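You operate a simulated robot arm through the tools that you are given. There is no shell and no other tool. Be economical: measure what you need, move in short steps, check, and stop when the job is done.

Carry out the task below with a simulated robot arm. There is one attempt and no reset: what you move stays moved.

## Task
Push the orange pot under the spout; purge the pipe bend into it.
Fine: pump on, run off 150 ml or more but under half the pot; tap shut, pump off.
Where things are to end (x, y in the base frame): pot within 25 mm of [510, 620].

It is judged by the outcome, as a careful person would: the job done as asked, and still so three seconds after it is handed in. It fails if anything else is knocked over, pushed out of place, dropped, spilled or broken.

## Robot
A 7-joint arm with a fingered hand, fixed in place. Base frame: the origin is at the foot of the arm, x ahead of it, y to its left, z up. Units: mm, degrees, N and s.
With the tool pointing down near the work surface it reaches from about 360 to 840 mm from the base axis. Its first joint turns from -115.0 to 115.0 degrees. Payload 5 kg.
The tool frame sits at the grasp point between the pads (the TCP): z along the fingers, y along the line on which they close. The tips reach 32 mm beyond it. The gripper opens to 160 mm. The gripper's body begins 89 mm behind the TCP. The gripper is a hand of 4 fingers: y runs from the thumb to the fingers, the wrist lies at [0, 0, -267] in the tool frame, and closing takes about 1.5 s.
Orientation is told as [roll, pitch, yaw] about the base's x, y, z axes, in that order, counted from this pose: with the fingers straight down and closing along the base's y, the tool's x points along the base's -x, its y along +y and its z along -z.

## Interface
- The arm moves only by the tool jog_arm. Its argument "rows" is a list of rows, each a list of 2 entries, a list of its own where there are three numbers: the shift along the base's x, y, z in units of 150 mm (1.0 is 150 mm), then the turn, a rotation vector about the base's x, y, z in units of 90 degrees (1.0 is 90 degrees). In form: [[[dx, dy, dz], [ax, ay, az]], ...]. A call has 1 to 8 rows; each row is the pose to reach, as a shift and turn from the pose commanded when the call began. "hand" is the closure, from 0 (fully open) to 1 (shut), set as the call begins (left out, the last holds). A call with a number of a shift or a turn outside -1 to 1 is refused whole. Rows are played at 5 a second. More than 50 mm and 8.6 degrees between two rows, or a gripper value outside its range, and nothing of the call is played. Where a pose cannot be reached the arm comes as near as it can. A force on the tool above 40 N (or 10 N above the force at the start of the call, whichever is more), or a blocked arm, ends the call early, and 0.2 s more pass. The fingers move at their own pace (about 108 mm/s each) and stop on an object; they squeeze with about 29 N. The grip force told is the motor's: it shows also when the fingers shut on nothing. Time passes only in rows, and 0.2 s behind the last, so rows that repeat a pose let the fingers close. The reply holds the time, the measured pose of the TCP, the force on the tool along the base axes, the opening and the grip force, in the units named above and with some noise, with the torque about the TCP (base axes, N m) and any sound that the robot's microphone picked up.
- Cameras (640 x 400 px; columns grow to the right, rows downward): "scene" is fixed at [50.1, 651.8, 1531.6]; the picture's right is [-0.39, -0.92, 0.00], its down [-0.62, 0.26, -0.74] and it looks along [0.68, -0.28, -0.67] (base axes); focal length 214 px, centre (320, 200). "wrist" rides on the gripper at [80, -4, -114] in the tool frame; the picture's right is [0.05, 1.00, 0.00], its down [-0.82, 0.04, -0.58] and it looks along [-0.58, 0.03, 0.82] (tool axes); focal length 265 px, centre (320, 200). There is no depth. A picture from a camera that has moved, and an enlarged one, comes with that camera's place and axes in the base frame and with its lens.
- grab_frame(camera): a new picture of that camera. No time passes.
- lift_body(by): slides the trunk up (or, below 0, down) by that many mm; the arm rides with it, the base frame stays. It gives what a move gives, with no picture.
- curl_fingers(finger1, finger2, finger3, thumb_bend): sets how far each is bent, from 0 (flat) to 1 (curled in); at 0.3 the hand is open as for a grip, at 0.7 the pads meet at the TCP. One left out holds its place. A second passes; each finger stops where it meets its share of the squeeze, and holds until it gets a number again. A gripper value or a shape takes the hand back. It gives what a move gives, with no picture; readings hold the bend of each and the force on the fingers (four entries, about 0 where the hand has none), thumb and palm.
- set_grasp(shape): the hand has 4 fingers and takes this shape, open, in about a second: jaw (thumb against the fingers, like two jaws); tri (thumb and two fingers); tip (a fingertip pinch); poke (one finger out to press); point (the index stretched); flat (the hand flat); cup (the hand cupped); fist (a fist). The gripper value then closes the fingers along that shape, each until it touches; the sizes above hold for jaw. It gives what a move gives, with no picture.
- inspect(camera, box): a new picture of the part [left, top, right, bottom] of that camera's present view, enlarged. No time passes.
- close_job(): hands the job in; it is judged then, once.

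Go step by step. Nothing tells you positions but the pictures and the camera data: compare them with the known pose of the tool, close in by small moves and look again before you grip or let go. The budget is 120 turns and 84 pictures, counting those below and the enlarged ones. Unless the task says otherwise, let go and move clear before handing in, and close with one line.

The tools are called after "Call:" as name(argument=value, ...) on one line, values as JSON. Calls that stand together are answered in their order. jog_arm: Moves the arm, as the interface text tells. Its arguments: {"type":"object","properties":{"rows":{"type":"array","items":{"type":"array"}},"hand":{"type":"number"}},"required":["rows"]} The other tools are called the same way: lift_body (by) slides the trunk up or down; set_grasp (shape) gives the hand a shape; curl_fingers (finger1, finger2, finger3, thumb_bend) moves the fingers one by one; grab_frame (camera) takes a picture; inspect (camera, box) takes an enlarged picture of a part of a camera's view; close_job () hands the job in.

At the start:

```text
time: 0.0
position: [447.5, 110.8, 1373.2]
tcp_rot: [0.0, 0.0, 0.0]
ft_force: [-0.1, 0.1, 1.2]
torque: [0.0, 0.0, -0.04]
width: 159.7
grasp_force: 0.0
shape: jaw
bend: [0.3, 0.3, 0.3, 0.3]
finger forces: [0.1, 0.0, 0.0, 0.0, 0.0, 0.1]
trunk travel left (down, up): [-825.0, 165.0]
```

scene: 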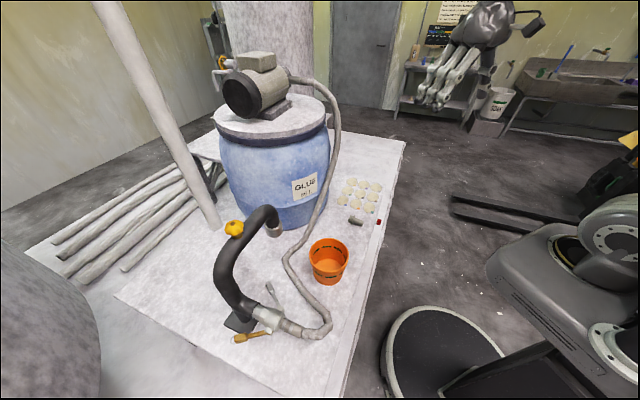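
wrist: 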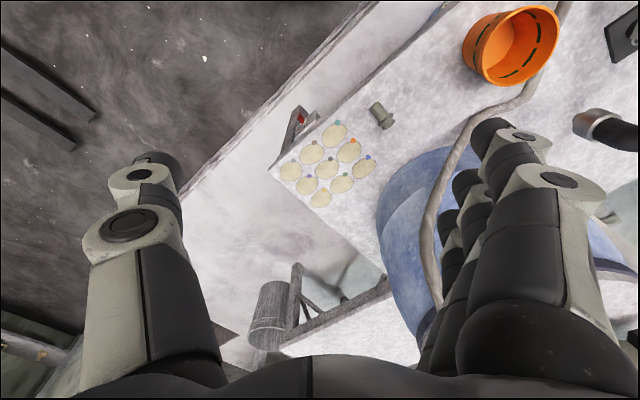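

I see a blue glue drum with a pump on top, a hose to a pipe bend with a yellow knob and a lever near its base, and the orange pot. I'll look closer at the parts first.

Call:
inspect(camera="scene", box=[200, 190, 400, 350])

Call:
inspect(camera="scene", box=[190, 30, 350, 130])

Call:
inspect(camera="scene", box=[280, 160, 400, 240])

```text
2.50 times, centred on (300, 270) of scene
camera zoom: at [50.1, 651.8, 1531.6], right [-0.39, -0.92, 0.0], down [-0.62, 0.26, -0.74], along [0.68, -0.28, -0.67], focal length 536 px, centre (370, 25)
```

zoom: 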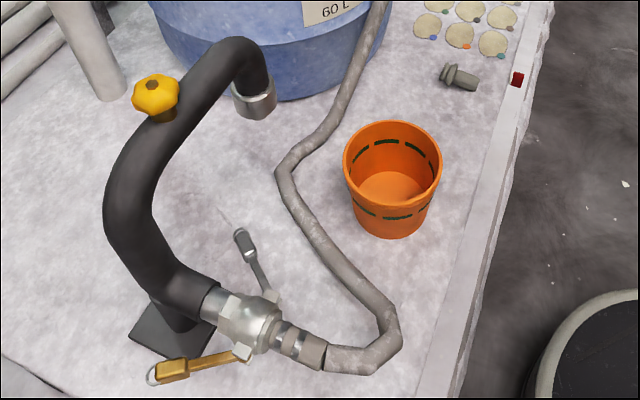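

```text
4.00 times, centred on (270, 80) of scene
camera zoom: at [50.1, 651.8, 1531.6], right [-0.39, -0.92, 0.0], down [-0.62, 0.26, -0.74], along [0.68, -0.28, -0.67], focal length 858 px, centre (520, 680)
```

zoom: 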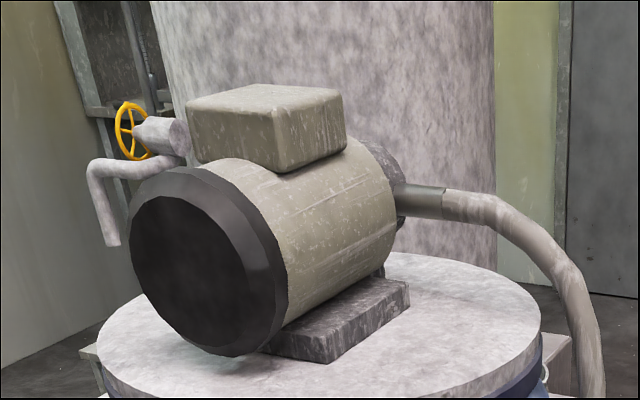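

```text
5.00 times, centred on (340, 200) of scene
camera zoom: at [50.1, 651.8, 1531.6], right [-0.39, -0.92, 0.0], down [-0.62, 0.26, -0.74], along [0.68, -0.28, -0.67], focal length 1072 px, centre (220, 200)
```

zoom: 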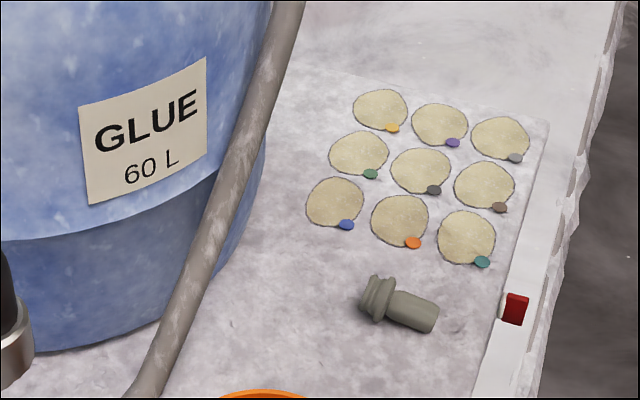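

Call:
jog_arm(rows=[[[0, 0.15, 0], [0, 0, 0.09]], [[0, 0.3, 0], [0, 0, 0.18]], [[0, 0.45, 0], [0, 0, 0.27]], [[0, 0.6, 0], [0, 0, 0.36]], [[0, 0.75, 0], [0, 0, 0.45]], [[0, 0.9, 0], [0, 0, 0.54]], [[0, 1, 0], [0, 0, 0.63]], [[0, 1, 0], [0, 0, 0.72]]])

Call:
jog_arm(rows=[[[0, 0.05, 0], [0, 0, 0.09]], [[0, 0.1, 0], [0, 0, 0.18]], [[0, 0.15, 0], [0, 0, 0.27]], [[0, 0.2, 0], [0, 0, 0.28]]])

Call:
grab_frame(camera="wrist")

Call:
grab_frame(camera="scene")

```text
time: 1.8
position: [448.1, 261.1, 1373.0]
tcp_rot: [0.0, -0.1, 64.8]
ft_force: [0.3, -0.2, 0.0]
torque: [0.0, 0.0, 0.0]
width: 159.8
grasp_force: 0.0
shape: jaw
bend: [0.3, 0.3, 0.3, 0.3]
finger forces: [0.0, 0.1, 0.1, 0.0, 0.0, 0.0]
trunk travel left (down, up): [-825.0, 165.0]
```

```text
time: 2.8
position: [446.4, 290.3, 1374.6]
tcp_rot: [0.0, -0.1, 90.2]
ft_force: [-0.3, 0.9, 1.0]
torque: [-0.01, -0.09, -0.01]
width: 160.0
grasp_force: 0.1
shape: jaw
bend: [0.3, 0.3, 0.3, 0.3]
finger forces: [0.0, 0.0, 0.1, 0.0, 0.0, 0.1]
trunk travel left (down, up): [-825.0, 165.0]
```

```text
78 pictures are left
camera wrist: at [450.6, 208.6, 1487.5], right [-1.0, -0.05, 0.0], down [-0.04, 0.81, 0.58], along [-0.03, 0.58, -0.82], focal length 265 px, centre (320, 200)
```

wrist: 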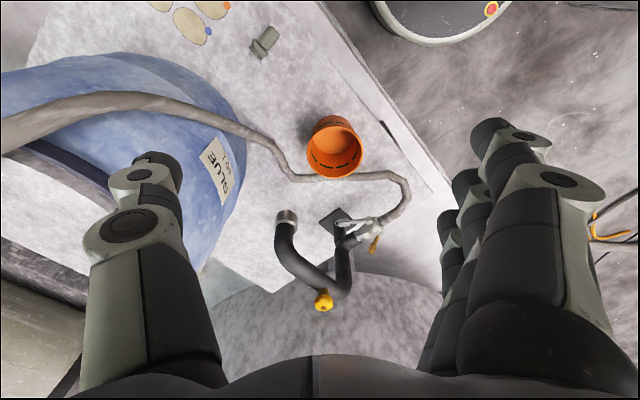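

```text
77 pictures are left
```

scene: 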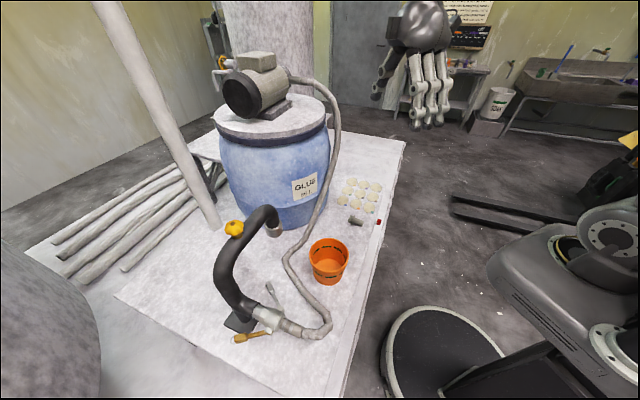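

Call:
inspect(camera="wrist", box=[240, 100, 440, 320])

Call:
inspect(camera="wrist", box=[140, 0, 500, 200])

```text
1.82 times, centred on (340, 210) of wrist
camera zoom: at [450.6, 208.6, 1487.5], right [-1.0, -0.05, 0.0], down [-0.04, 0.81, 0.58], along [-0.03, 0.58, -0.82], focal length 483 px, centre (284, 182)
```

zoom: 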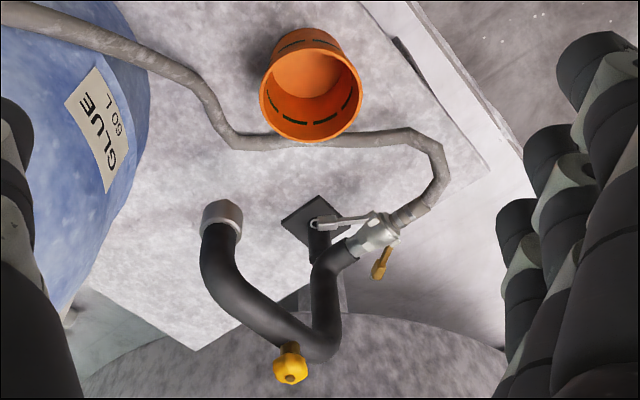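

```text
1.78 times, centred on (320, 100) of wrist
camera zoom: at [450.6, 208.6, 1487.5], right [-1.0, -0.05, 0.0], down [-0.04, 0.81, 0.58], along [-0.03, 0.58, -0.82], focal length 472 px, centre (320, 378)
```

zoom: 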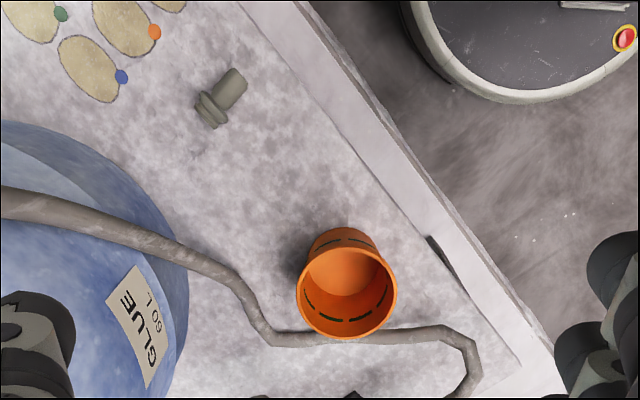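

Call:
jog_arm(rows=[[[0, -0.1, -0.3], [0, 0, 0]], [[0, -0.2, -0.6], [0, 0, 0]], [[0, -0.2, -0.9], [0, 0, 0]], [[0, -0.2, -1], [0, 0, 0]]])

Call:
jog_arm(rows=[[[0, 0, -0.3], [0, 0, 0]], [[0, 0, -0.6], [0, 0, 0]], [[0, 0, -0.8], [0, 0, 0]]])

Call:
grab_frame(camera="wrist")

```text
time: 3.8
position: [448.6, 259.7, 1221.9]
tcp_rot: [0.0, 0.1, 90.0]
ft_force: [-0.5, 0.4, -0.5]
torque: [0.0, 0.01, -0.03]
width: 159.9
grasp_force: 0.2
shape: jaw
bend: [0.3, 0.3, 0.3, 0.3]
finger forces: [0.1, 0.0, 0.0, 0.0, 0.1, 0.1]
trunk travel left (down, up): [-825.0, 165.0]
```

```text
time: 4.6
position: [448.5, 258.6, 1101.7]
tcp_rot: [0.0, -0.1, 90.1]
ft_force: [-0.6, -0.1, 0.3]
torque: [-0.02, -0.01, 0.02]
width: 159.9
grasp_force: 0.1
shape: jaw
bend: [0.3, 0.3, 0.3, 0.3]
finger forces: [0.1, 0.1, 0.0, 0.1, 0.1, 0.1]
trunk travel left (down, up): [-825.0, 165.0]
```

```text
74 pictures are left
camera wrist: at [453.3, 178.5, 1215.4], right [-1.0, -0.05, 0.0], down [-0.04, 0.82, 0.58], along [-0.03, 0.58, -0.82], focal length 265 px, centre (320, 200)
```

wrist: 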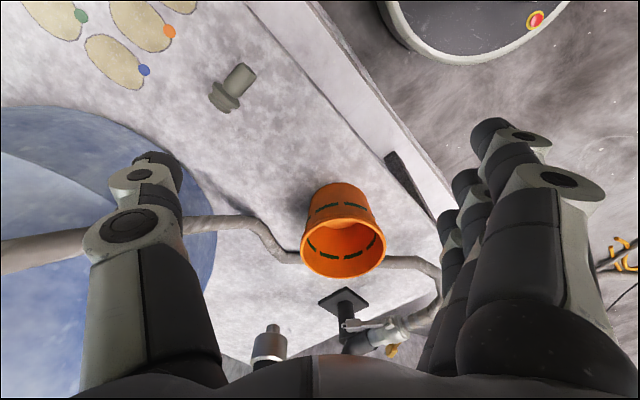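

Call:
jog_arm(rows=[[[-0.15, 0, 0.3], [0, 0, 0]], [[-0.35, 0.2, 0.4], [0, 0, 0]], [[-0.55, 0.4, 0.4], [0, 0, 0]], [[-0.75, 0.6, 0.4], [0, 0, 0]], [[-0.95, 0.8, 0.4], [0, 0, 0]], [[-1, 0.9, 0.4], [0, 0, 0]]])

Call:
grab_frame(camera="wrist")

Call:
inspect(camera="wrist", box=[220, 180, 440, 360])

```text
refused: row 1 steps farther than a row can; nothing moved
```

```text
73 pictures are left
camera wrist: at [453.3, 178.5, 1215.4], right [-1.0, -0.05, 0.0], down [-0.04, 0.82, 0.58], along [-0.03, 0.58, -0.82], focal length 265 px, centre (320, 200)
```

wrist: 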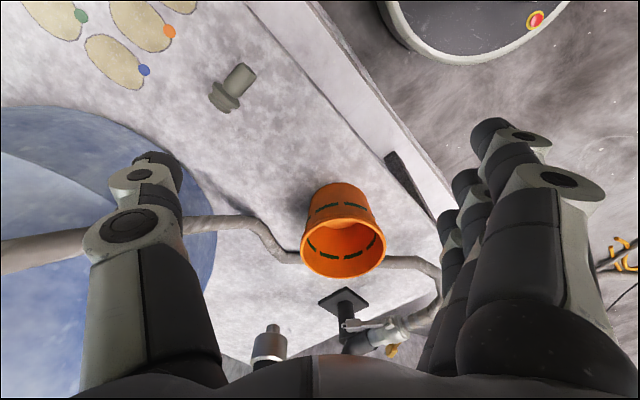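

```text
2.22 times, centred on (330, 270) of wrist
camera zoom: at [453.3, 178.5, 1215.4], right [-1.0, -0.05, 0.0], down [-0.04, 0.82, 0.58], along [-0.03, 0.58, -0.82], focal length 590 px, centre (298, 44)
```

zoom: 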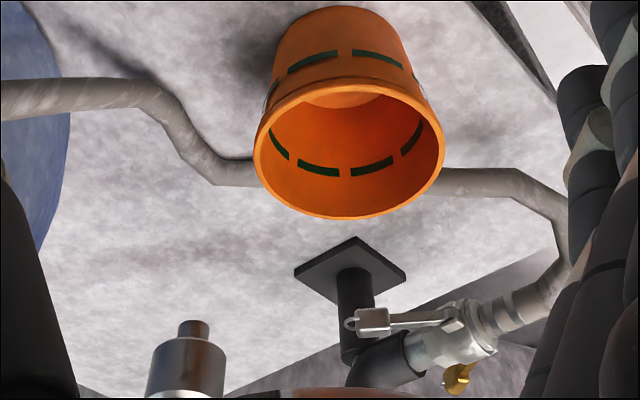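

Call:
jog_arm(rows=[[[-0.1, 0, 0.3], [0, 0, 0]], [[-0.3, 0.2, 0.4], [0, 0, 0]], [[-0.5, 0.4, 0.4], [0, 0, 0]], [[-0.7, 0.6, 0.4], [0, 0, 0]], [[-0.9, 0.8, 0.4], [0, 0, 0]], [[-1, 0.9, 0.4], [0, 0, 0]]])

Call:
grab_frame(camera="wrist")

Call:
inspect(camera="wrist", box=[220, 180, 440, 360])

```text
time: 6.0
position: [297.6, 396.1, 1162.9]
tcp_rot: [0.0, -0.1, 90.0]
ft_force: [0.2, -0.3, 0.3]
torque: [0.01, 0.0, -0.01]
width: 159.8
grasp_force: 0.0
shape: jaw
bend: [0.3, 0.3, 0.3, 0.3]
finger forces: [0.0, 0.1, 0.1, 0.1, 0.1, 0.0]
trunk travel left (down, up): [-825.0, 165.0]
```

```text
71 pictures are left
camera wrist: at [301.8, 314.4, 1276.2], right [-1.0, -0.05, 0.0], down [-0.04, 0.82, 0.58], along [-0.03, 0.58, -0.82], focal length 265 px, centre (320, 200)
```

wrist: 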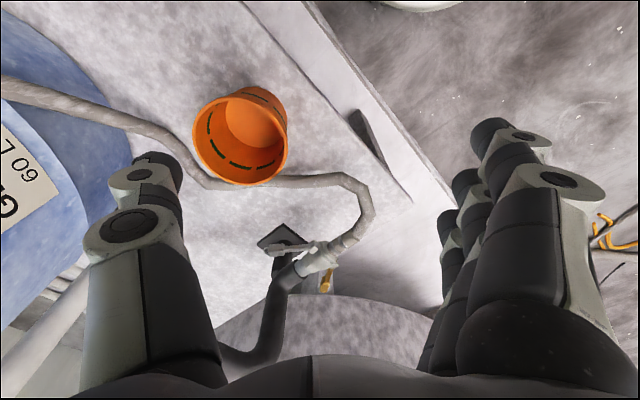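

```text
2.22 times, centred on (330, 270) of wrist
camera zoom: at [301.8, 314.4, 1276.2], right [-1.0, -0.05, 0.0], down [-0.04, 0.82, 0.58], along [-0.03, 0.58, -0.82], focal length 590 px, centre (298, 44)
```

zoom: 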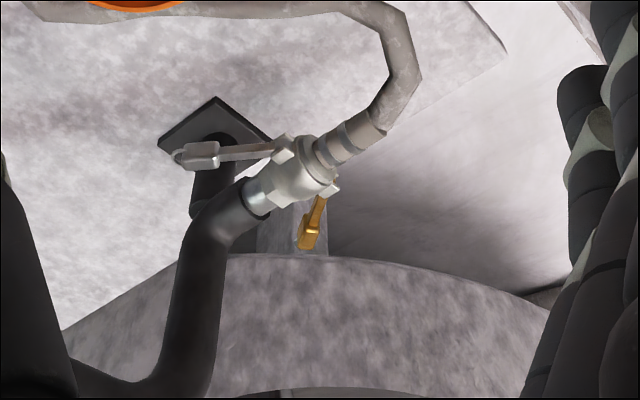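

Call:
inspect(camera="wrist", box=[250, 215, 370, 300])

Call:
inspect(camera="scene", box=[215, 265, 315, 355])

Call:
inspect(camera="scene", box=[210, 195, 310, 265])

Call:
inspect(camera="scene", box=[340, 205, 400, 245])

```text
4.71 times, centred on (310, 258) of wrist
camera zoom: at [301.8, 314.4, 1276.2], right [-1.0, -0.05, 0.0], down [-0.04, 0.82, 0.58], along [-0.03, 0.58, -0.82], focal length 1249 px, centre (367, -71)
```

zoom: 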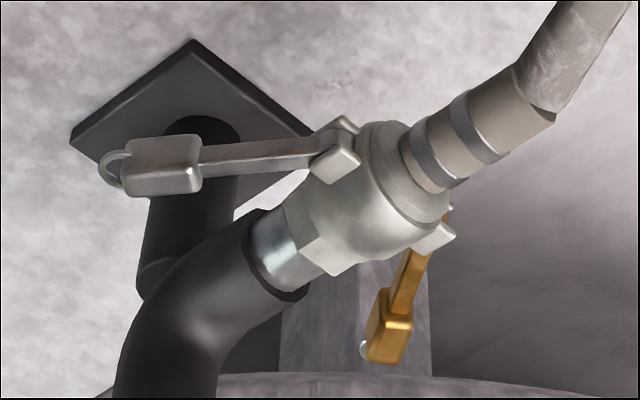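

```text
4.44 times, centred on (265, 310) of scene
camera zoom: at [50.1, 651.8, 1531.6], right [-0.39, -0.92, 0.0], down [-0.62, 0.26, -0.74], along [0.68, -0.28, -0.67], focal length 953 px, centre (564, -289)
```

zoom: 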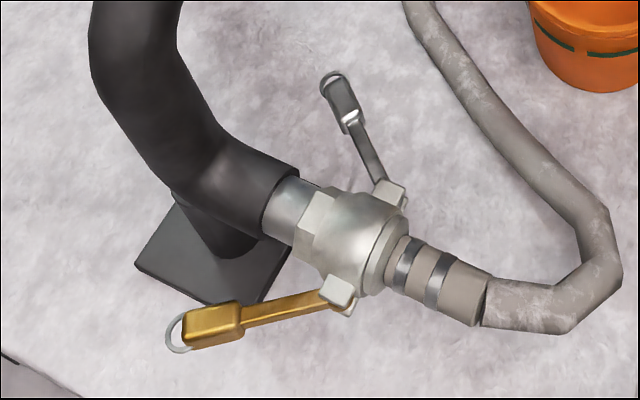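

```text
5.71 times, centred on (260, 230) of scene
camera zoom: at [50.1, 651.8, 1531.6], right [-0.39, -0.92, 0.0], down [-0.62, 0.26, -0.74], along [0.68, -0.28, -0.67], focal length 1226 px, centre (663, 29)
```

zoom: 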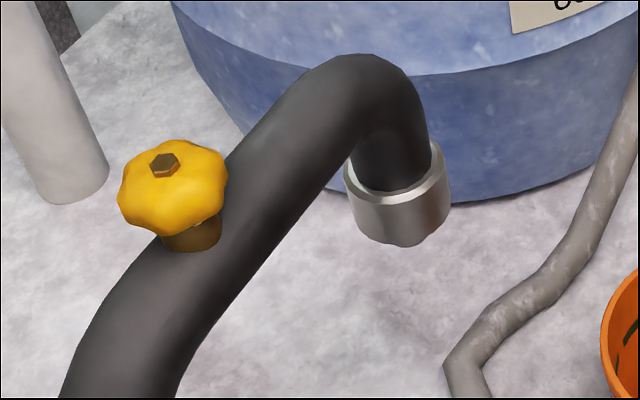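

```text
10.00 times, centred on (370, 225) of scene
camera zoom: at [50.1, 651.8, 1531.6], right [-0.39, -0.92, 0.0], down [-0.62, 0.26, -0.74], along [0.68, -0.28, -0.67], focal length 2145 px, centre (-180, -50)
```

zoom: 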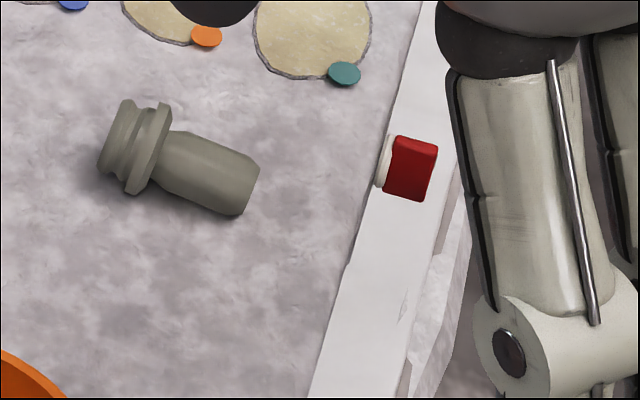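

Call:
jog_arm(rows=[[[0, -0.07, 0], [0, 0, -0.09]], [[0, -0.14, 0], [0, 0, -0.18]], [[0, -0.21, 0], [0, 0, -0.27]], [[0, -0.28, 0], [0, 0, -0.36]], [[0, -0.35, 0], [0, 0, -0.45]], [[0, -0.42, 0], [0, 0, -0.54]], [[0, -0.5, 0], [0, 0, -0.63]], [[0, -0.54, 0], [0, 0, -0.72]]])

Call:
jog_arm(rows=[[[0, 0, -0.1], [0, 0, -0.09]], [[0, 0, -0.2], [0, 0, -0.18]], [[0, 0, -0.3], [0, 0, -0.27]], [[0, 0, -0.4], [0, 0, -0.36]], [[0, 0, -0.5], [0, 0, -0.45]], [[0, 0, -0.6], [0, 0, -0.54]], [[0, 0, -0.7], [0, 0, -0.63]], [[0, 0, -0.8], [0, 0, -0.68]]])

Call:
grab_frame(camera="wrist")

Call:
grab_frame(camera="scene")

```text
time: 7.8
position: [299.2, 314.1, 1162.9]
tcp_rot: [0.0, 0.0, 25.1]
ft_force: [0.7, 0.8, 0.0]
torque: [-0.01, 0.0, 0.0]
width: 160.1
grasp_force: 0.1
shape: jaw
bend: [0.3, 0.3, 0.3, 0.3]
finger forces: [0.1, 0.0, 0.0, 0.0, 0.1, 0.0]
trunk travel left (down, up): [-825.0, 165.0]
```

```text
time: 9.6
position: [297.5, 313.1, 1042.3]
tcp_rot: [0.0, -0.1, -36.1]
ft_force: [0.1, 0.2, 0.5]
torque: [-0.02, 0.0, 0.01]
width: 159.9
grasp_force: 0.0
shape: jaw
bend: [0.3, 0.3, 0.3, 0.3]
finger forces: [0.1, 0.0, 0.0, 0.1, 0.1, 0.1]
trunk travel left (down, up): [-825.0, 165.0]
```

```text
65 pictures are left
camera wrist: at [230.8, 357.8, 1156.0], right [0.55, 0.84, 0.0], down [0.68, -0.45, 0.58], along [0.48, -0.32, -0.82], focal length 265 px, centre (320, 200)
```

wrist: 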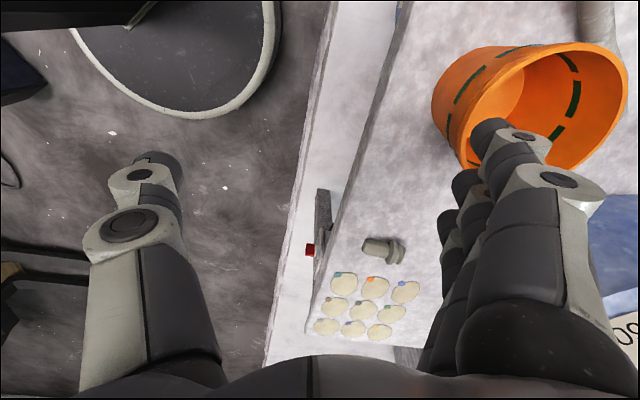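

```text
64 pictures are left
```

scene: 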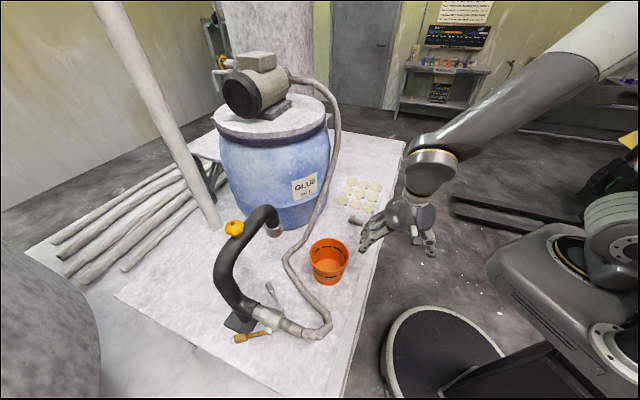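

Call:
jog_arm(rows=[[[-0.1, -0.15, 0], [0, 0, 0]], [[-0.12, -0.16, -0.3], [0, 0, 0]], [[-0.12, -0.16, -0.6], [0, 0, 0]], [[-0.12, -0.16, -0.9], [0, 0, 0]], [[-0.12, -0.16, -1], [0, 0, 0]]])

Call:
jog_arm(rows=[[[0, 0, -0.2], [0, 0, 0]]])

Call:
inspect(camera="scene", box=[260, 180, 460, 320])

Call:
grab_frame(camera="wrist")

```text
time: 10.8
position: [280.0, 290.0, 893.5]
tcp_rot: [0.1, 0.0, -36.0]
ft_force: [1.0, 0.4, -0.1]
torque: [-0.01, 0.0, -0.03]
width: 160.0
grasp_force: 0.1
shape: jaw
bend: [0.3, 0.3, 0.3, 0.3]
finger forces: [0.1, 0.0, 0.1, 0.1, 0.0, 0.0]
trunk travel left (down, up): [-825.0, 165.0]
```

```text
time: 11.2
position: [280.8, 291.4, 861.7]
tcp_rot: [0.0, 0.2, -36.0]
ft_force: [-0.7, -0.2, -0.5]
torque: [-0.03, 0.0, 0.02]
width: 159.9
grasp_force: 0.0
shape: jaw
bend: [0.3, 0.3, 0.3, 0.3]
finger forces: [0.1, 0.0, 0.0, 0.0, 0.0, 0.1]
trunk travel left (down, up): [-825.0, 165.0]
```

```text
2.86 times, centred on (360, 250) of scene
camera zoom: at [50.1, 651.8, 1531.6], right [-0.39, -0.92, 0.0], down [-0.62, 0.26, -0.74], along [0.68, -0.28, -0.67], focal length 613 px, centre (206, 57)
```

zoom: 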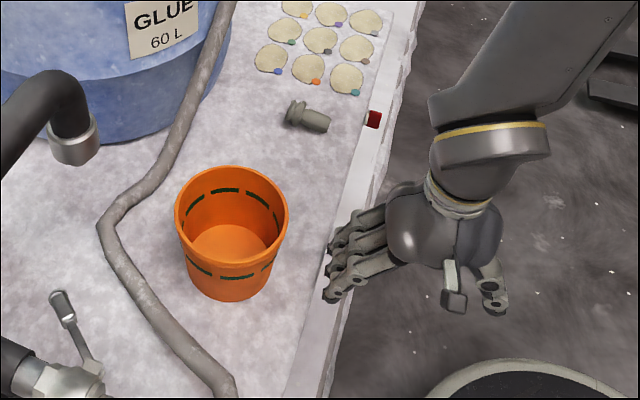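

```text
62 pictures are left
camera wrist: at [213.3, 333.7, 975.2], right [0.55, 0.84, 0.0], down [0.68, -0.44, 0.58], along [0.48, -0.32, -0.82], focal length 265 px, centre (320, 200)
```

wrist: 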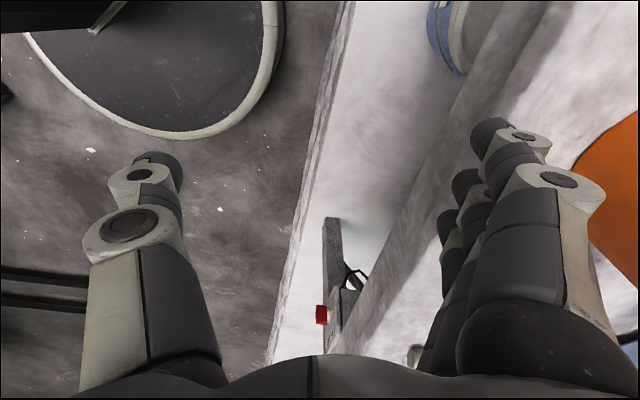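

Call:
jog_arm(rows=[[[0.05, 0.13, 0], [0, 0, 0]], [[0.13, 0.24, 0], [0, 0, 0]], [[0.2, 0.345, 0], [0, 0, 0]]])

Call:
inspect(camera="scene", box=[260, 180, 460, 320])

```text
time: 12.0
position: [309.8, 342.9, 862.3]
tcp_rot: [0.0, 0.0, -36.0]
ft_force: [0.2, -0.2, -0.4]
torque: [-0.02, 0.03, 0.0]
width: 159.9
grasp_force: 0.1
shape: jaw
bend: [0.3, 0.3, 0.3, 0.3]
finger forces: [0.1, 0.1, 0.0, 0.0, 0.1, 0.0]
trunk travel left (down, up): [-825.0, 165.0]
```

```text
2.86 times, centred on (360, 250) of scene
camera zoom: at [50.1, 651.8, 1531.6], right [-0.39, -0.92, 0.0], down [-0.62, 0.26, -0.74], along [0.68, -0.28, -0.67], focal length 613 px, centre (206, 57)
```

zoom: 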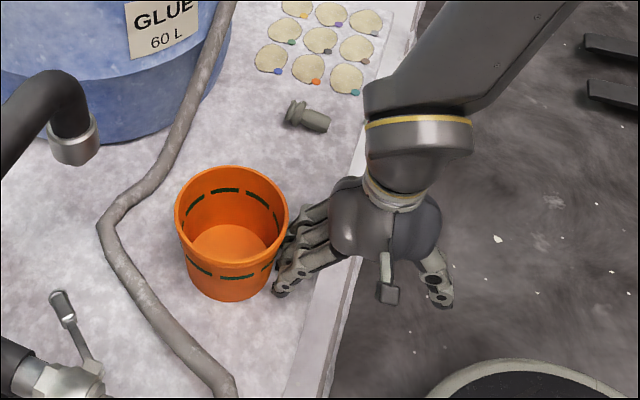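

Call:
jog_arm(rows=[[[0.04, 0.055, 0], [0, 0, 0]], [[0.08, 0.11, 0], [0, 0, 0]], [[0.12, 0.165, 0], [0, 0, 0]], [[0.16, 0.22, 0], [0, 0, 0]]])

Call:
inspect(camera="scene", box=[260, 180, 460, 320])

```text
time: 13.0
position: [335.1, 374.5, 863.5]
tcp_rot: [0.1, 0.1, -36.0]
ft_force: [0.6, -0.3, 0.0]
torque: [0.0, -0.01, 0.01]
width: 159.7
grasp_force: 0.0
shape: jaw
bend: [0.3, 0.3, 0.3, 0.3]
finger forces: [0.1, 0.0, 0.0, 0.0, 0.1, 0.1]
trunk travel left (down, up): [-825.0, 165.0]
```

```text
2.86 times, centred on (360, 250) of scene
camera zoom: at [50.1, 651.8, 1531.6], right [-0.39, -0.92, 0.0], down [-0.62, 0.26, -0.74], along [0.68, -0.28, -0.67], focal length 613 px, centre (206, 57)
```

zoom: 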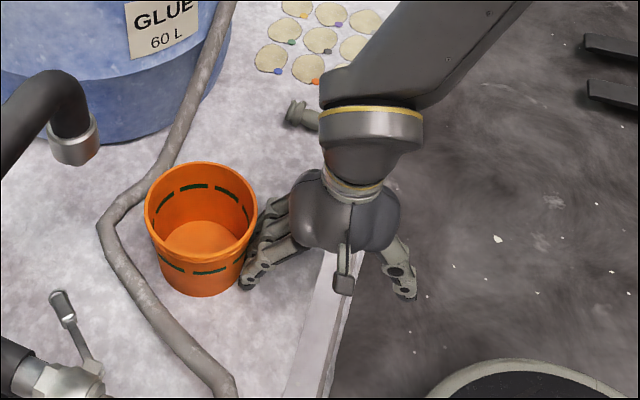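

Call:
jog_arm(rows=[[[0.042, 0.05, 0], [0, 0, 0]], [[0.084, 0.1, 0], [0, 0, 0]], [[0.126, 0.15, 0], [0, 0, 0]], [[0.168, 0.2, 0], [0, 0, 0]]])

Call:
inspect(camera="scene", box=[220, 180, 420, 320])

```text
time: 14.0
position: [358.7, 404.7, 862.9]
tcp_rot: [0.1, 0.1, -36.0]
ft_force: [-0.4, -0.6, 0.2]
torque: [0.01, -0.02, 0.0]
width: 160.0
grasp_force: 0.1
shape: jaw
bend: [0.3, 0.3, 0.3, 0.3]
finger forces: [0.1, 0.1, 0.0, 0.0, 0.0, 0.1]
trunk travel left (down, up): [-825.0, 165.0]
```

```text
2.86 times, centred on (320, 250) of scene
camera zoom: at [50.1, 651.8, 1531.6], right [-0.39, -0.92, 0.0], down [-0.62, 0.26, -0.74], along [0.68, -0.28, -0.67], focal length 613 px, centre (320, 57)
```

zoom: 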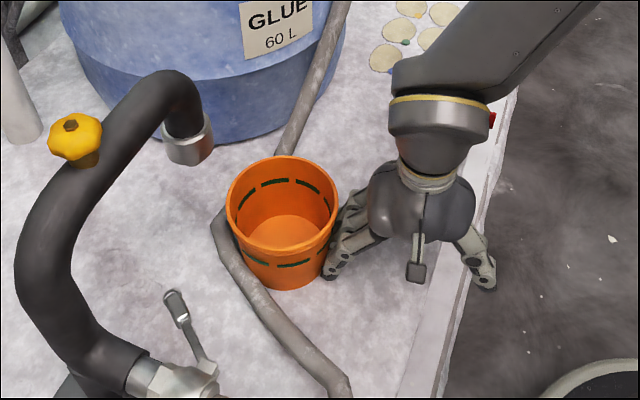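

Call:
jog_arm(rows=[[[0.04, 0.05, 0], [0, 0, 0]], [[0.08, 0.1, 0], [0, 0, 0]], [[0.12, 0.15, 0], [0, 0, 0]], [[0.14, 0.17, 0], [0, 0, 0]]])

Call:
inspect(camera="scene", box=[220, 180, 420, 320])

```text
time: 15.0
position: [380.4, 429.8, 863.3]
tcp_rot: [0.0, -0.1, -36.0]
ft_force: [-0.2, -0.2, -0.9]
torque: [0.0, 0.0, 0.04]
width: 159.8
grasp_force: 0.2
shape: jaw
bend: [0.3, 0.3, 0.3, 0.3]
finger forces: [0.2, 0.2, 0.1, 0.0, 0.0, 0.0]
trunk travel left (down, up): [-825.0, 165.0]
```

```text
2.86 times, centred on (320, 250) of scene
camera zoom: at [50.1, 651.8, 1531.6], right [-0.39, -0.92, 0.0], down [-0.62, 0.26, -0.74], along [0.68, -0.28, -0.67], focal length 613 px, centre (320, 57)
```

zoom: 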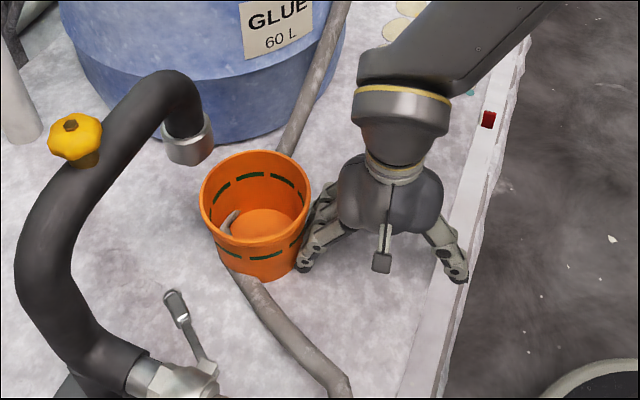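

Call:
jog_arm(rows=[[[0.045, 0.05, 0], [0, 0, 0]], [[0.09, 0.1, 0], [0, 0, 0]], [[0.135, 0.15, 0], [0, 0, 0]], [[0.18, 0.2, 0], [0, 0, 0]]])

Call:
inspect(camera="scene", box=[220, 180, 420, 320])

```text
time: 16.0
position: [407.1, 460.5, 863.4]
tcp_rot: [0.0, 0.0, -35.9]
ft_force: [-0.1, 0.0, -0.5]
torque: [-0.03, -0.01, 0.03]
width: 159.8
grasp_force: 0.0
shape: jaw
bend: [0.3, 0.3, 0.3, 0.3]
finger forces: [0.1, 0.0, 0.1, 0.1, 0.1, 0.0]
trunk travel left (down, up): [-825.0, 165.0]
```

```text
2.86 times, centred on (320, 250) of scene
camera zoom: at [50.1, 651.8, 1531.6], right [-0.39, -0.92, 0.0], down [-0.62, 0.26, -0.74], along [0.68, -0.28, -0.67], focal length 613 px, centre (320, 57)
```

zoom: 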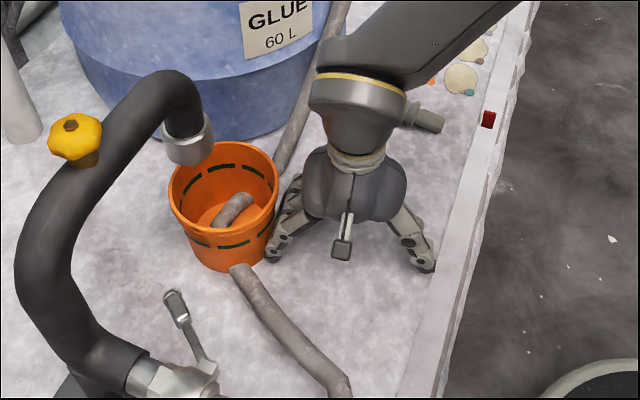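

Call:
jog_arm(rows=[[[0.04, 0.045, 0], [0, 0, 0]], [[0.08, 0.09, 0], [0, 0, 0]], [[0.13, 0.14, 0], [0, 0, 0]]])

Call:
inspect(camera="scene", box=[220, 180, 420, 320])

Call:
grab_frame(camera="wrist")

```text
time: 16.8
position: [426.9, 481.0, 861.9]
tcp_rot: [0.0, -0.1, -36.0]
ft_force: [0.5, 0.4, -0.2]
torque: [0.02, -0.01, 0.0]
width: 160.2
grasp_force: 0.1
shape: jaw
bend: [0.3, 0.3, 0.3, 0.3]
finger forces: [0.0, 0.0, 0.0, 0.0, 0.1, 0.1]
trunk travel left (down, up): [-825.0, 165.0]
```

```text
2.86 times, centred on (320, 250) of scene
camera zoom: at [50.1, 651.8, 1531.6], right [-0.39, -0.92, 0.0], down [-0.62, 0.26, -0.74], along [0.68, -0.28, -0.67], focal length 613 px, centre (320, 57)
```

zoom: 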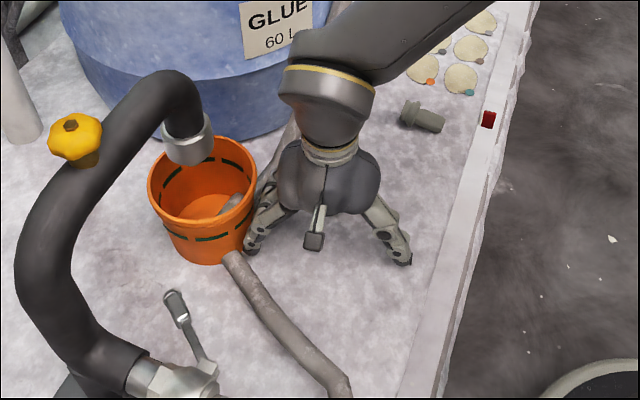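

```text
55 pictures are left
camera wrist: at [359.9, 524.7, 975.3], right [0.55, 0.84, 0.0], down [0.68, -0.44, 0.58], along [0.48, -0.32, -0.82], focal length 265 px, centre (320, 200)
```

wrist: 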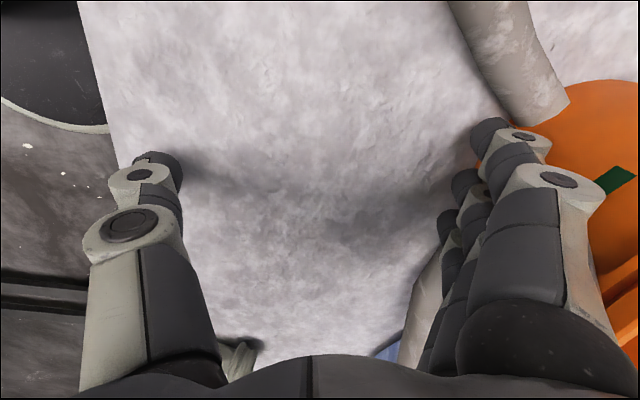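

Call:
jog_arm(rows=[[[-0.12, -0.17, 0], [0, 0, 0]], [[-0.3, -0.4, 0], [0, 0, 0]], [[-0.4, -0.55, 0.2], [0, 0, 0]], [[-0.4, -0.6, 0.5], [0, 0, 0]], [[-0.3, -0.75, 0.75], [0, 0, 0]], [[-0.2, -0.9, 1], [0, 0, 0]]])

Call:
jog_arm(rows=[[[0.05, -0.2, 0.2], [0, 0, 0]], [[0.1, -0.4, 0.4], [0, 0, 0]], [[0.2, -0.65, 0.6], [0, 0, 0]]])

Call:
grab_frame(camera="wrist")

Call:
inspect(camera="scene", box=[200, 180, 400, 320])

```text
time: 18.2
position: [395.7, 345.3, 1014.3]
tcp_rot: [0.0, 0.0, -35.9]
ft_force: [-0.7, 0.4, 0.4]
torque: [0.02, 0.0, 0.0]
width: 160.0
grasp_force: 0.0
shape: jaw
bend: [0.3, 0.3, 0.3, 0.3]
finger forces: [0.1, 0.0, 0.0, 0.1, 0.1, 0.0]
trunk travel left (down, up): [-825.0, 165.0]
```

```text
refused: row 3 steps farther than a row can; nothing moved
```

```text
54 pictures are left
camera wrist: at [328.7, 388.1, 1126.5], right [0.54, 0.84, 0.0], down [0.68, -0.44, 0.58], along [0.48, -0.31, -0.82], focal length 265 px, centre (320, 200)
```

wrist: 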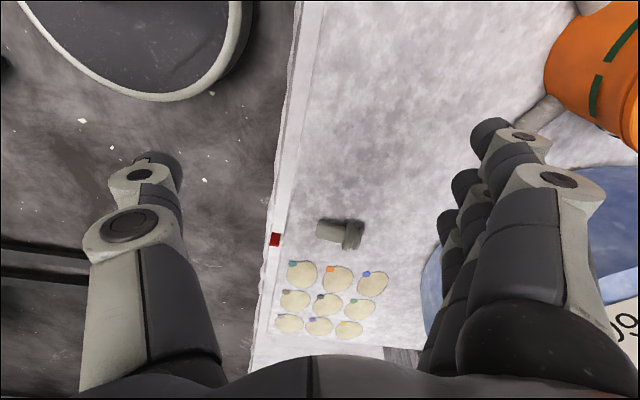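

```text
2.86 times, centred on (300, 250) of scene
camera zoom: at [50.1, 651.8, 1531.6], right [-0.39, -0.92, 0.0], down [-0.62, 0.26, -0.74], along [0.68, -0.28, -0.67], focal length 613 px, centre (377, 57)
```

zoom: 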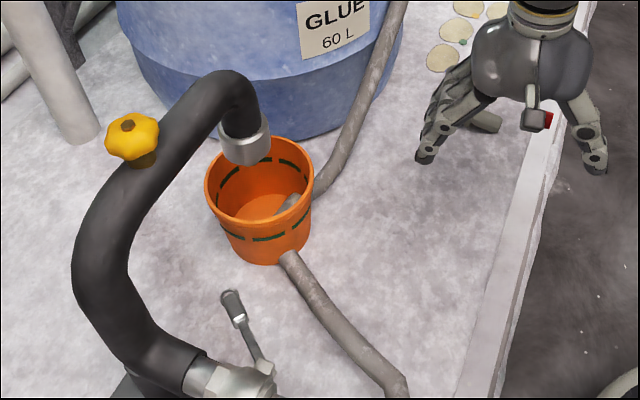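

Call:
inspect(camera="wrist", box=[235, 200, 335, 280])

Call:
jog_arm(rows=[[[0.05, -0.2, 0.2], [0, 0, 0]], [[0.1, -0.4, 0.4], [0, 0, 0]], [[0.15, -0.6, 0.4], [0, 0, 0]], [[0.1, -0.9, 0.4], [0, 0, 0]]])

Call:
grab_frame(camera="wrist")

```text
5.00 times, centred on (285, 240) of wrist
camera zoom: at [328.7, 388.1, 1126.5], right [0.54, 0.84, 0.0], down [0.68, -0.44, 0.58], along [0.48, -0.31, -0.82], focal length 1327 px, centre (495, 0)
```

zoom: 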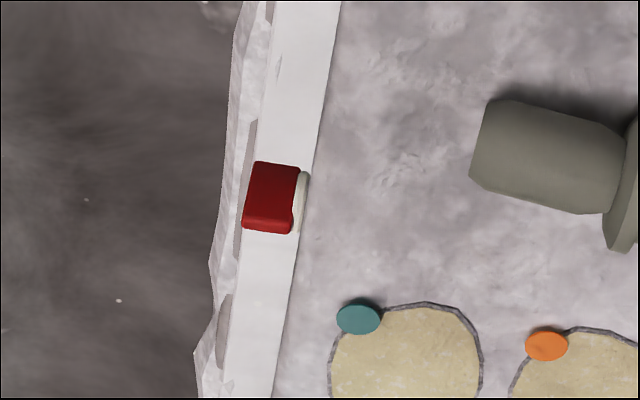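

```text
time: 19.2
position: [409.8, 209.2, 1073.4]
tcp_rot: [0.1, 0.0, -36.0]
ft_force: [-0.1, 0.2, 1.3]
torque: [0.0, 0.01, -0.01]
width: 160.0
grasp_force: 0.0
shape: jaw
bend: [0.3, 0.3, 0.3, 0.3]
finger forces: [0.0, 0.0, 0.0, 0.0, 0.1, 0.0]
trunk travel left (down, up): [-825.0, 165.0]
```

```text
51 pictures are left
camera wrist: at [342.2, 252.9, 1186.7], right [0.54, 0.84, 0.0], down [0.68, -0.45, 0.58], along [0.49, -0.31, -0.82], focal length 265 px, centre (320, 200)
```

wrist: 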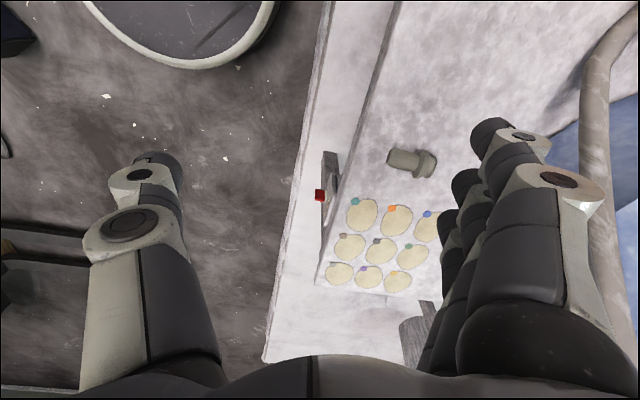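

Call:
jog_arm(rows=[[[0.04, -0.25, 0], [0, 0, 0.09]], [[0.08, -0.5, 0], [0, 0, 0.18]], [[0.12, -0.75, 0], [0, 0, 0.27]], [[0.16, -1, 0], [0, 0, 0.36]], [[0.2, -1, 0], [0, 0, 0.45]], [[0.25, -1, 0], [0, 0, 0.54]], [[0.3, -1, -0.1], [0, 0, 0.63]], [[0.3, -1, -0.3], [0, 0, 0.72]]])

Call:
jog_arm(rows=[[[0, -0.3, -0.1], [0, 0, 0.09]], [[0, -0.6, -0.2], [0, 0, 0.18]], [[0, -0.9, -0.3], [0, 0, 0.18]], [[0, -1, -0.5], [0, 0, 0.18]]])

Call:
grab_frame(camera="wrist")

```text
time: 21.0
position: [456.0, 60.0, 1027.5]
tcp_rot: [0.1, 0.0, 29.0]
ft_force: [0.6, 1.4, -0.1]
torque: [-0.02, 0.0, 0.0]
width: 159.7
grasp_force: 0.1
shape: jaw
bend: [0.3, 0.3, 0.3, 0.3]
finger forces: [0.1, 0.0, 0.0, 0.1, 0.0, 0.0]
trunk travel left (down, up): [-825.0, 165.0]
```

```text
time: 22.0
position: [458.8, -90.0, 952.8]
tcp_rot: [0.0, 0.0, 45.0]
ft_force: [0.4, -0.1, 0.2]
torque: [0.01, -0.02, 0.01]
width: 159.9
grasp_force: 0.0
shape: jaw
bend: [0.3, 0.3, 0.3, 0.3]
finger forces: [0.0, 0.1, 0.0, 0.0, 0.0, 0.1]
trunk travel left (down, up): [-825.0, 165.0]
```

```text
50 pictures are left
camera wrist: at [404.6, -149.7, 1065.8], right [-0.74, 0.67, 0.0], down [0.55, 0.61, 0.58], along [0.39, 0.43, -0.82], focal length 265 px, centre (320, 200)
```

wrist: 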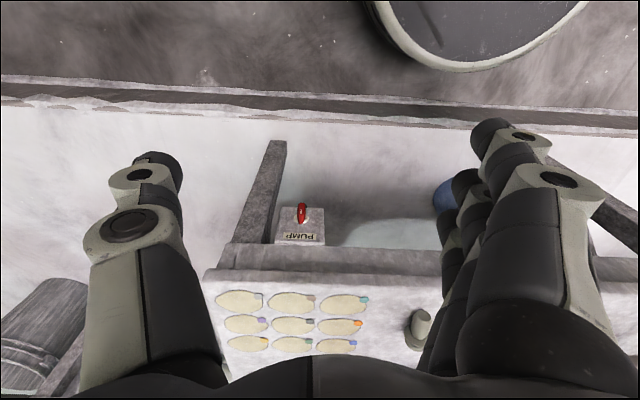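

Call:
inspect(camera="wrist", box=[250, 185, 350, 255])

```text
5.71 times, centred on (300, 220) of wrist
camera zoom: at [404.6, -149.7, 1065.8], right [-0.74, 0.67, 0.0], down [0.55, 0.61, 0.58], along [0.39, 0.43, -0.82], focal length 1517 px, centre (434, 86)
```

zoom: 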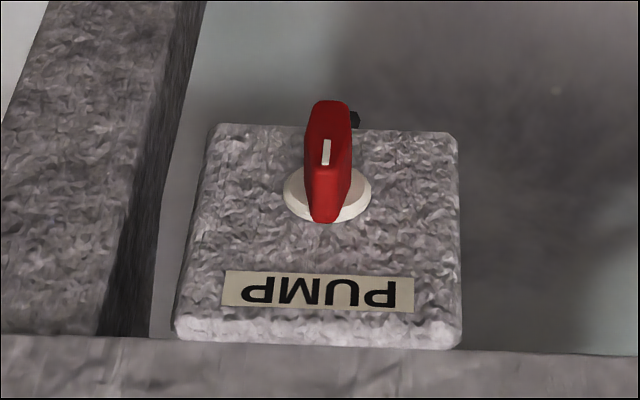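

Call:
jog_arm(rows=[[[0, 0, 0], [0.063, -0.063, 0]], [[0, 0, 0], [0.126, -0.126, 0]], [[0, 0, 0], [0.189, -0.189, 0]], [[0, 0, 0], [0.252, -0.252, 0]], [[0, 0, 0], [0.315, -0.315, 0]], [[0, 0, 0], [0.378, -0.378, 0]], [[0, 0, 0], [0.441, -0.441, 0]], [[0, 0, 0], [0.504, -0.504, 0]]])

Call:
jog_arm(rows=[[[0, 0, -0.1], [0.063, -0.063, 0]], [[0, 0, -0.3], [0.126, -0.126, 0]], [[0, 0, -0.6], [0.189, -0.189, 0]], [[0, 0, -0.9], [0.203, -0.203, 0]], [[0, 0, -1], [0.203, -0.203, 0]]])

Call:
grab_frame(camera="wrist")

Call:
grab_frame(camera="scene")

```text
time: 23.8
position: [464.4, -84.3, 953.3]
tcp_rot: [0.1, -64.1, 45.1]
ft_force: [-0.2, -0.2, -0.2]
torque: [-0.01, 0.04, -0.02]
width: 159.8
grasp_force: 0.1
shape: jaw
bend: [0.3, 0.3, 0.3, 0.3]
finger forces: [0.0, 0.0, 0.0, 0.0, 0.0, 0.0]
out of reach, approached as far as the arm can: row 8
trunk travel left (down, up): [-825.0, 165.0]
```

```text
time: 24.7
position: [524.4, -140.9, 878.0]
tcp_rot: [-19.9, -62.4, 63.8]
ft_force: [0.4, 0.4, 0.1]
torque: [-0.01, 0.05, -0.02]
width: 159.5
grasp_force: 0.0
shape: jaw
bend: [0.3, 0.3, 0.3, 0.3]
finger forces: [0.1, 0.0, 0.1, 0.0, 0.0, 0.0]
out of reach, approached as far as the arm can: row 1, 2, 3, 4
trunk travel left (down, up): [-825.0, 165.0]
stopped in row 4: the arm was blocked; the commanded pose is now the measured one
```

```text
48 pictures are left
camera wrist: at [434.9, -245.7, 856.4], right [-0.72, 0.66, -0.2], down [-0.25, 0.02, 0.97], along [0.65, 0.75, 0.15], focal length 265 px, centre (320, 200)
```

wrist: 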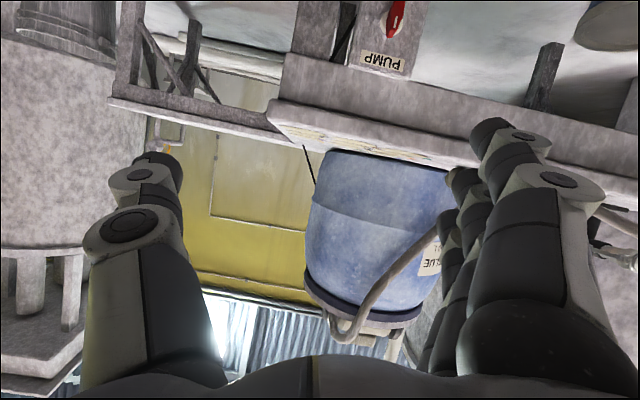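

```text
47 pictures are left
```

scene: 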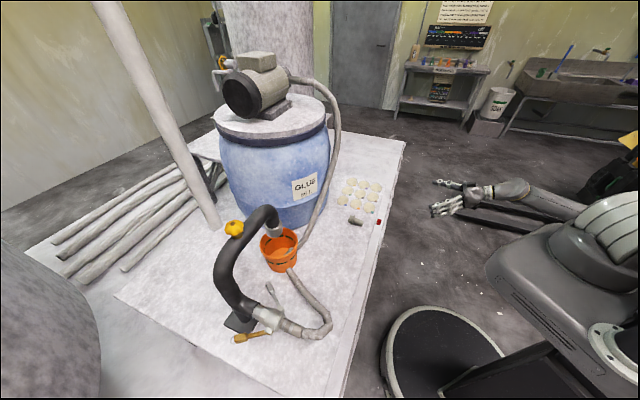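

Call:
inspect(camera="wrist", box=[340, 0, 440, 80])

```text
5.00 times, centred on (390, 40) of wrist
camera zoom: at [434.9, -245.7, 856.4], right [-0.72, 0.66, -0.2], down [-0.25, 0.02, 0.97], along [0.65, 0.75, 0.15], focal length 1327 px, centre (-30, 1000)
```

zoom: 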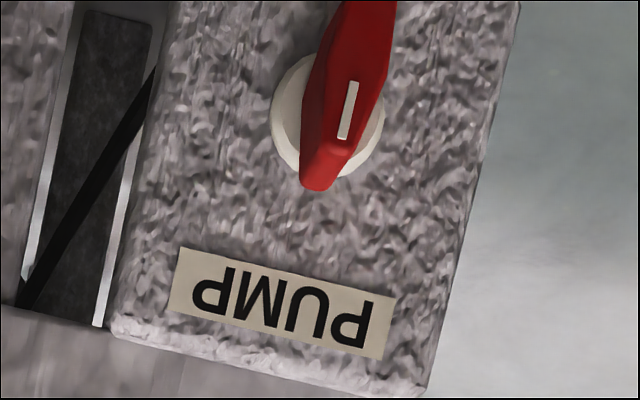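

Call:
lift_body(by=-120)

Call:
grab_frame(camera="wrist")

```text
time: 26.2
position: [524.5, -141.9, 756.4]
tcp_rot: [-19.7, -62.5, 63.6]
ft_force: [0.2, -0.3, 0.4]
torque: [-0.02, 0.01, -0.01]
width: 159.9
grasp_force: 0.0
shape: jaw
bend: [0.3, 0.3, 0.3, 0.3]
finger forces: [0.0, 0.0, 0.1, 0.0, 0.1, 0.0]
trunk travel left (down, up): [-705.0, 285.0]
```

```text
45 pictures are left
camera wrist: at [434.4, -246.5, 736.0], right [-0.72, 0.66, -0.2], down [-0.25, 0.02, 0.97], along [0.65, 0.75, 0.15], focal length 265 px, centre (320, 200)
```

wrist: 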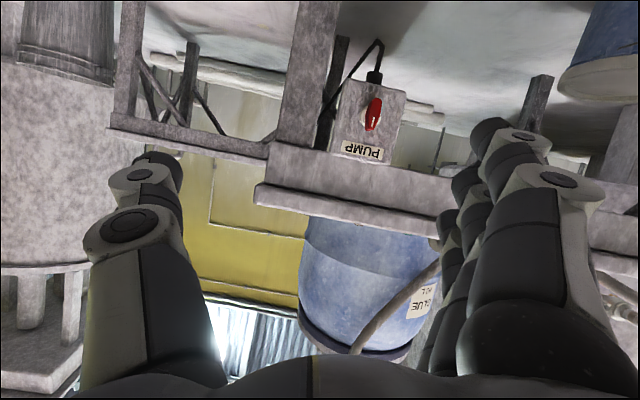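

Call:
inspect(camera="wrist", box=[320, 60, 430, 175])

```text
3.48 times, centred on (375, 118) of wrist
camera zoom: at [434.4, -246.5, 736.0], right [-0.72, 0.66, -0.2], down [-0.25, 0.02, 0.97], along [0.65, 0.75, 0.15], focal length 923 px, centre (129, 487)
```

zoom: 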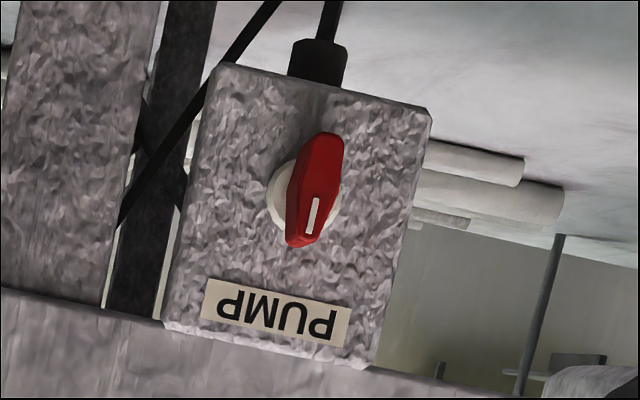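

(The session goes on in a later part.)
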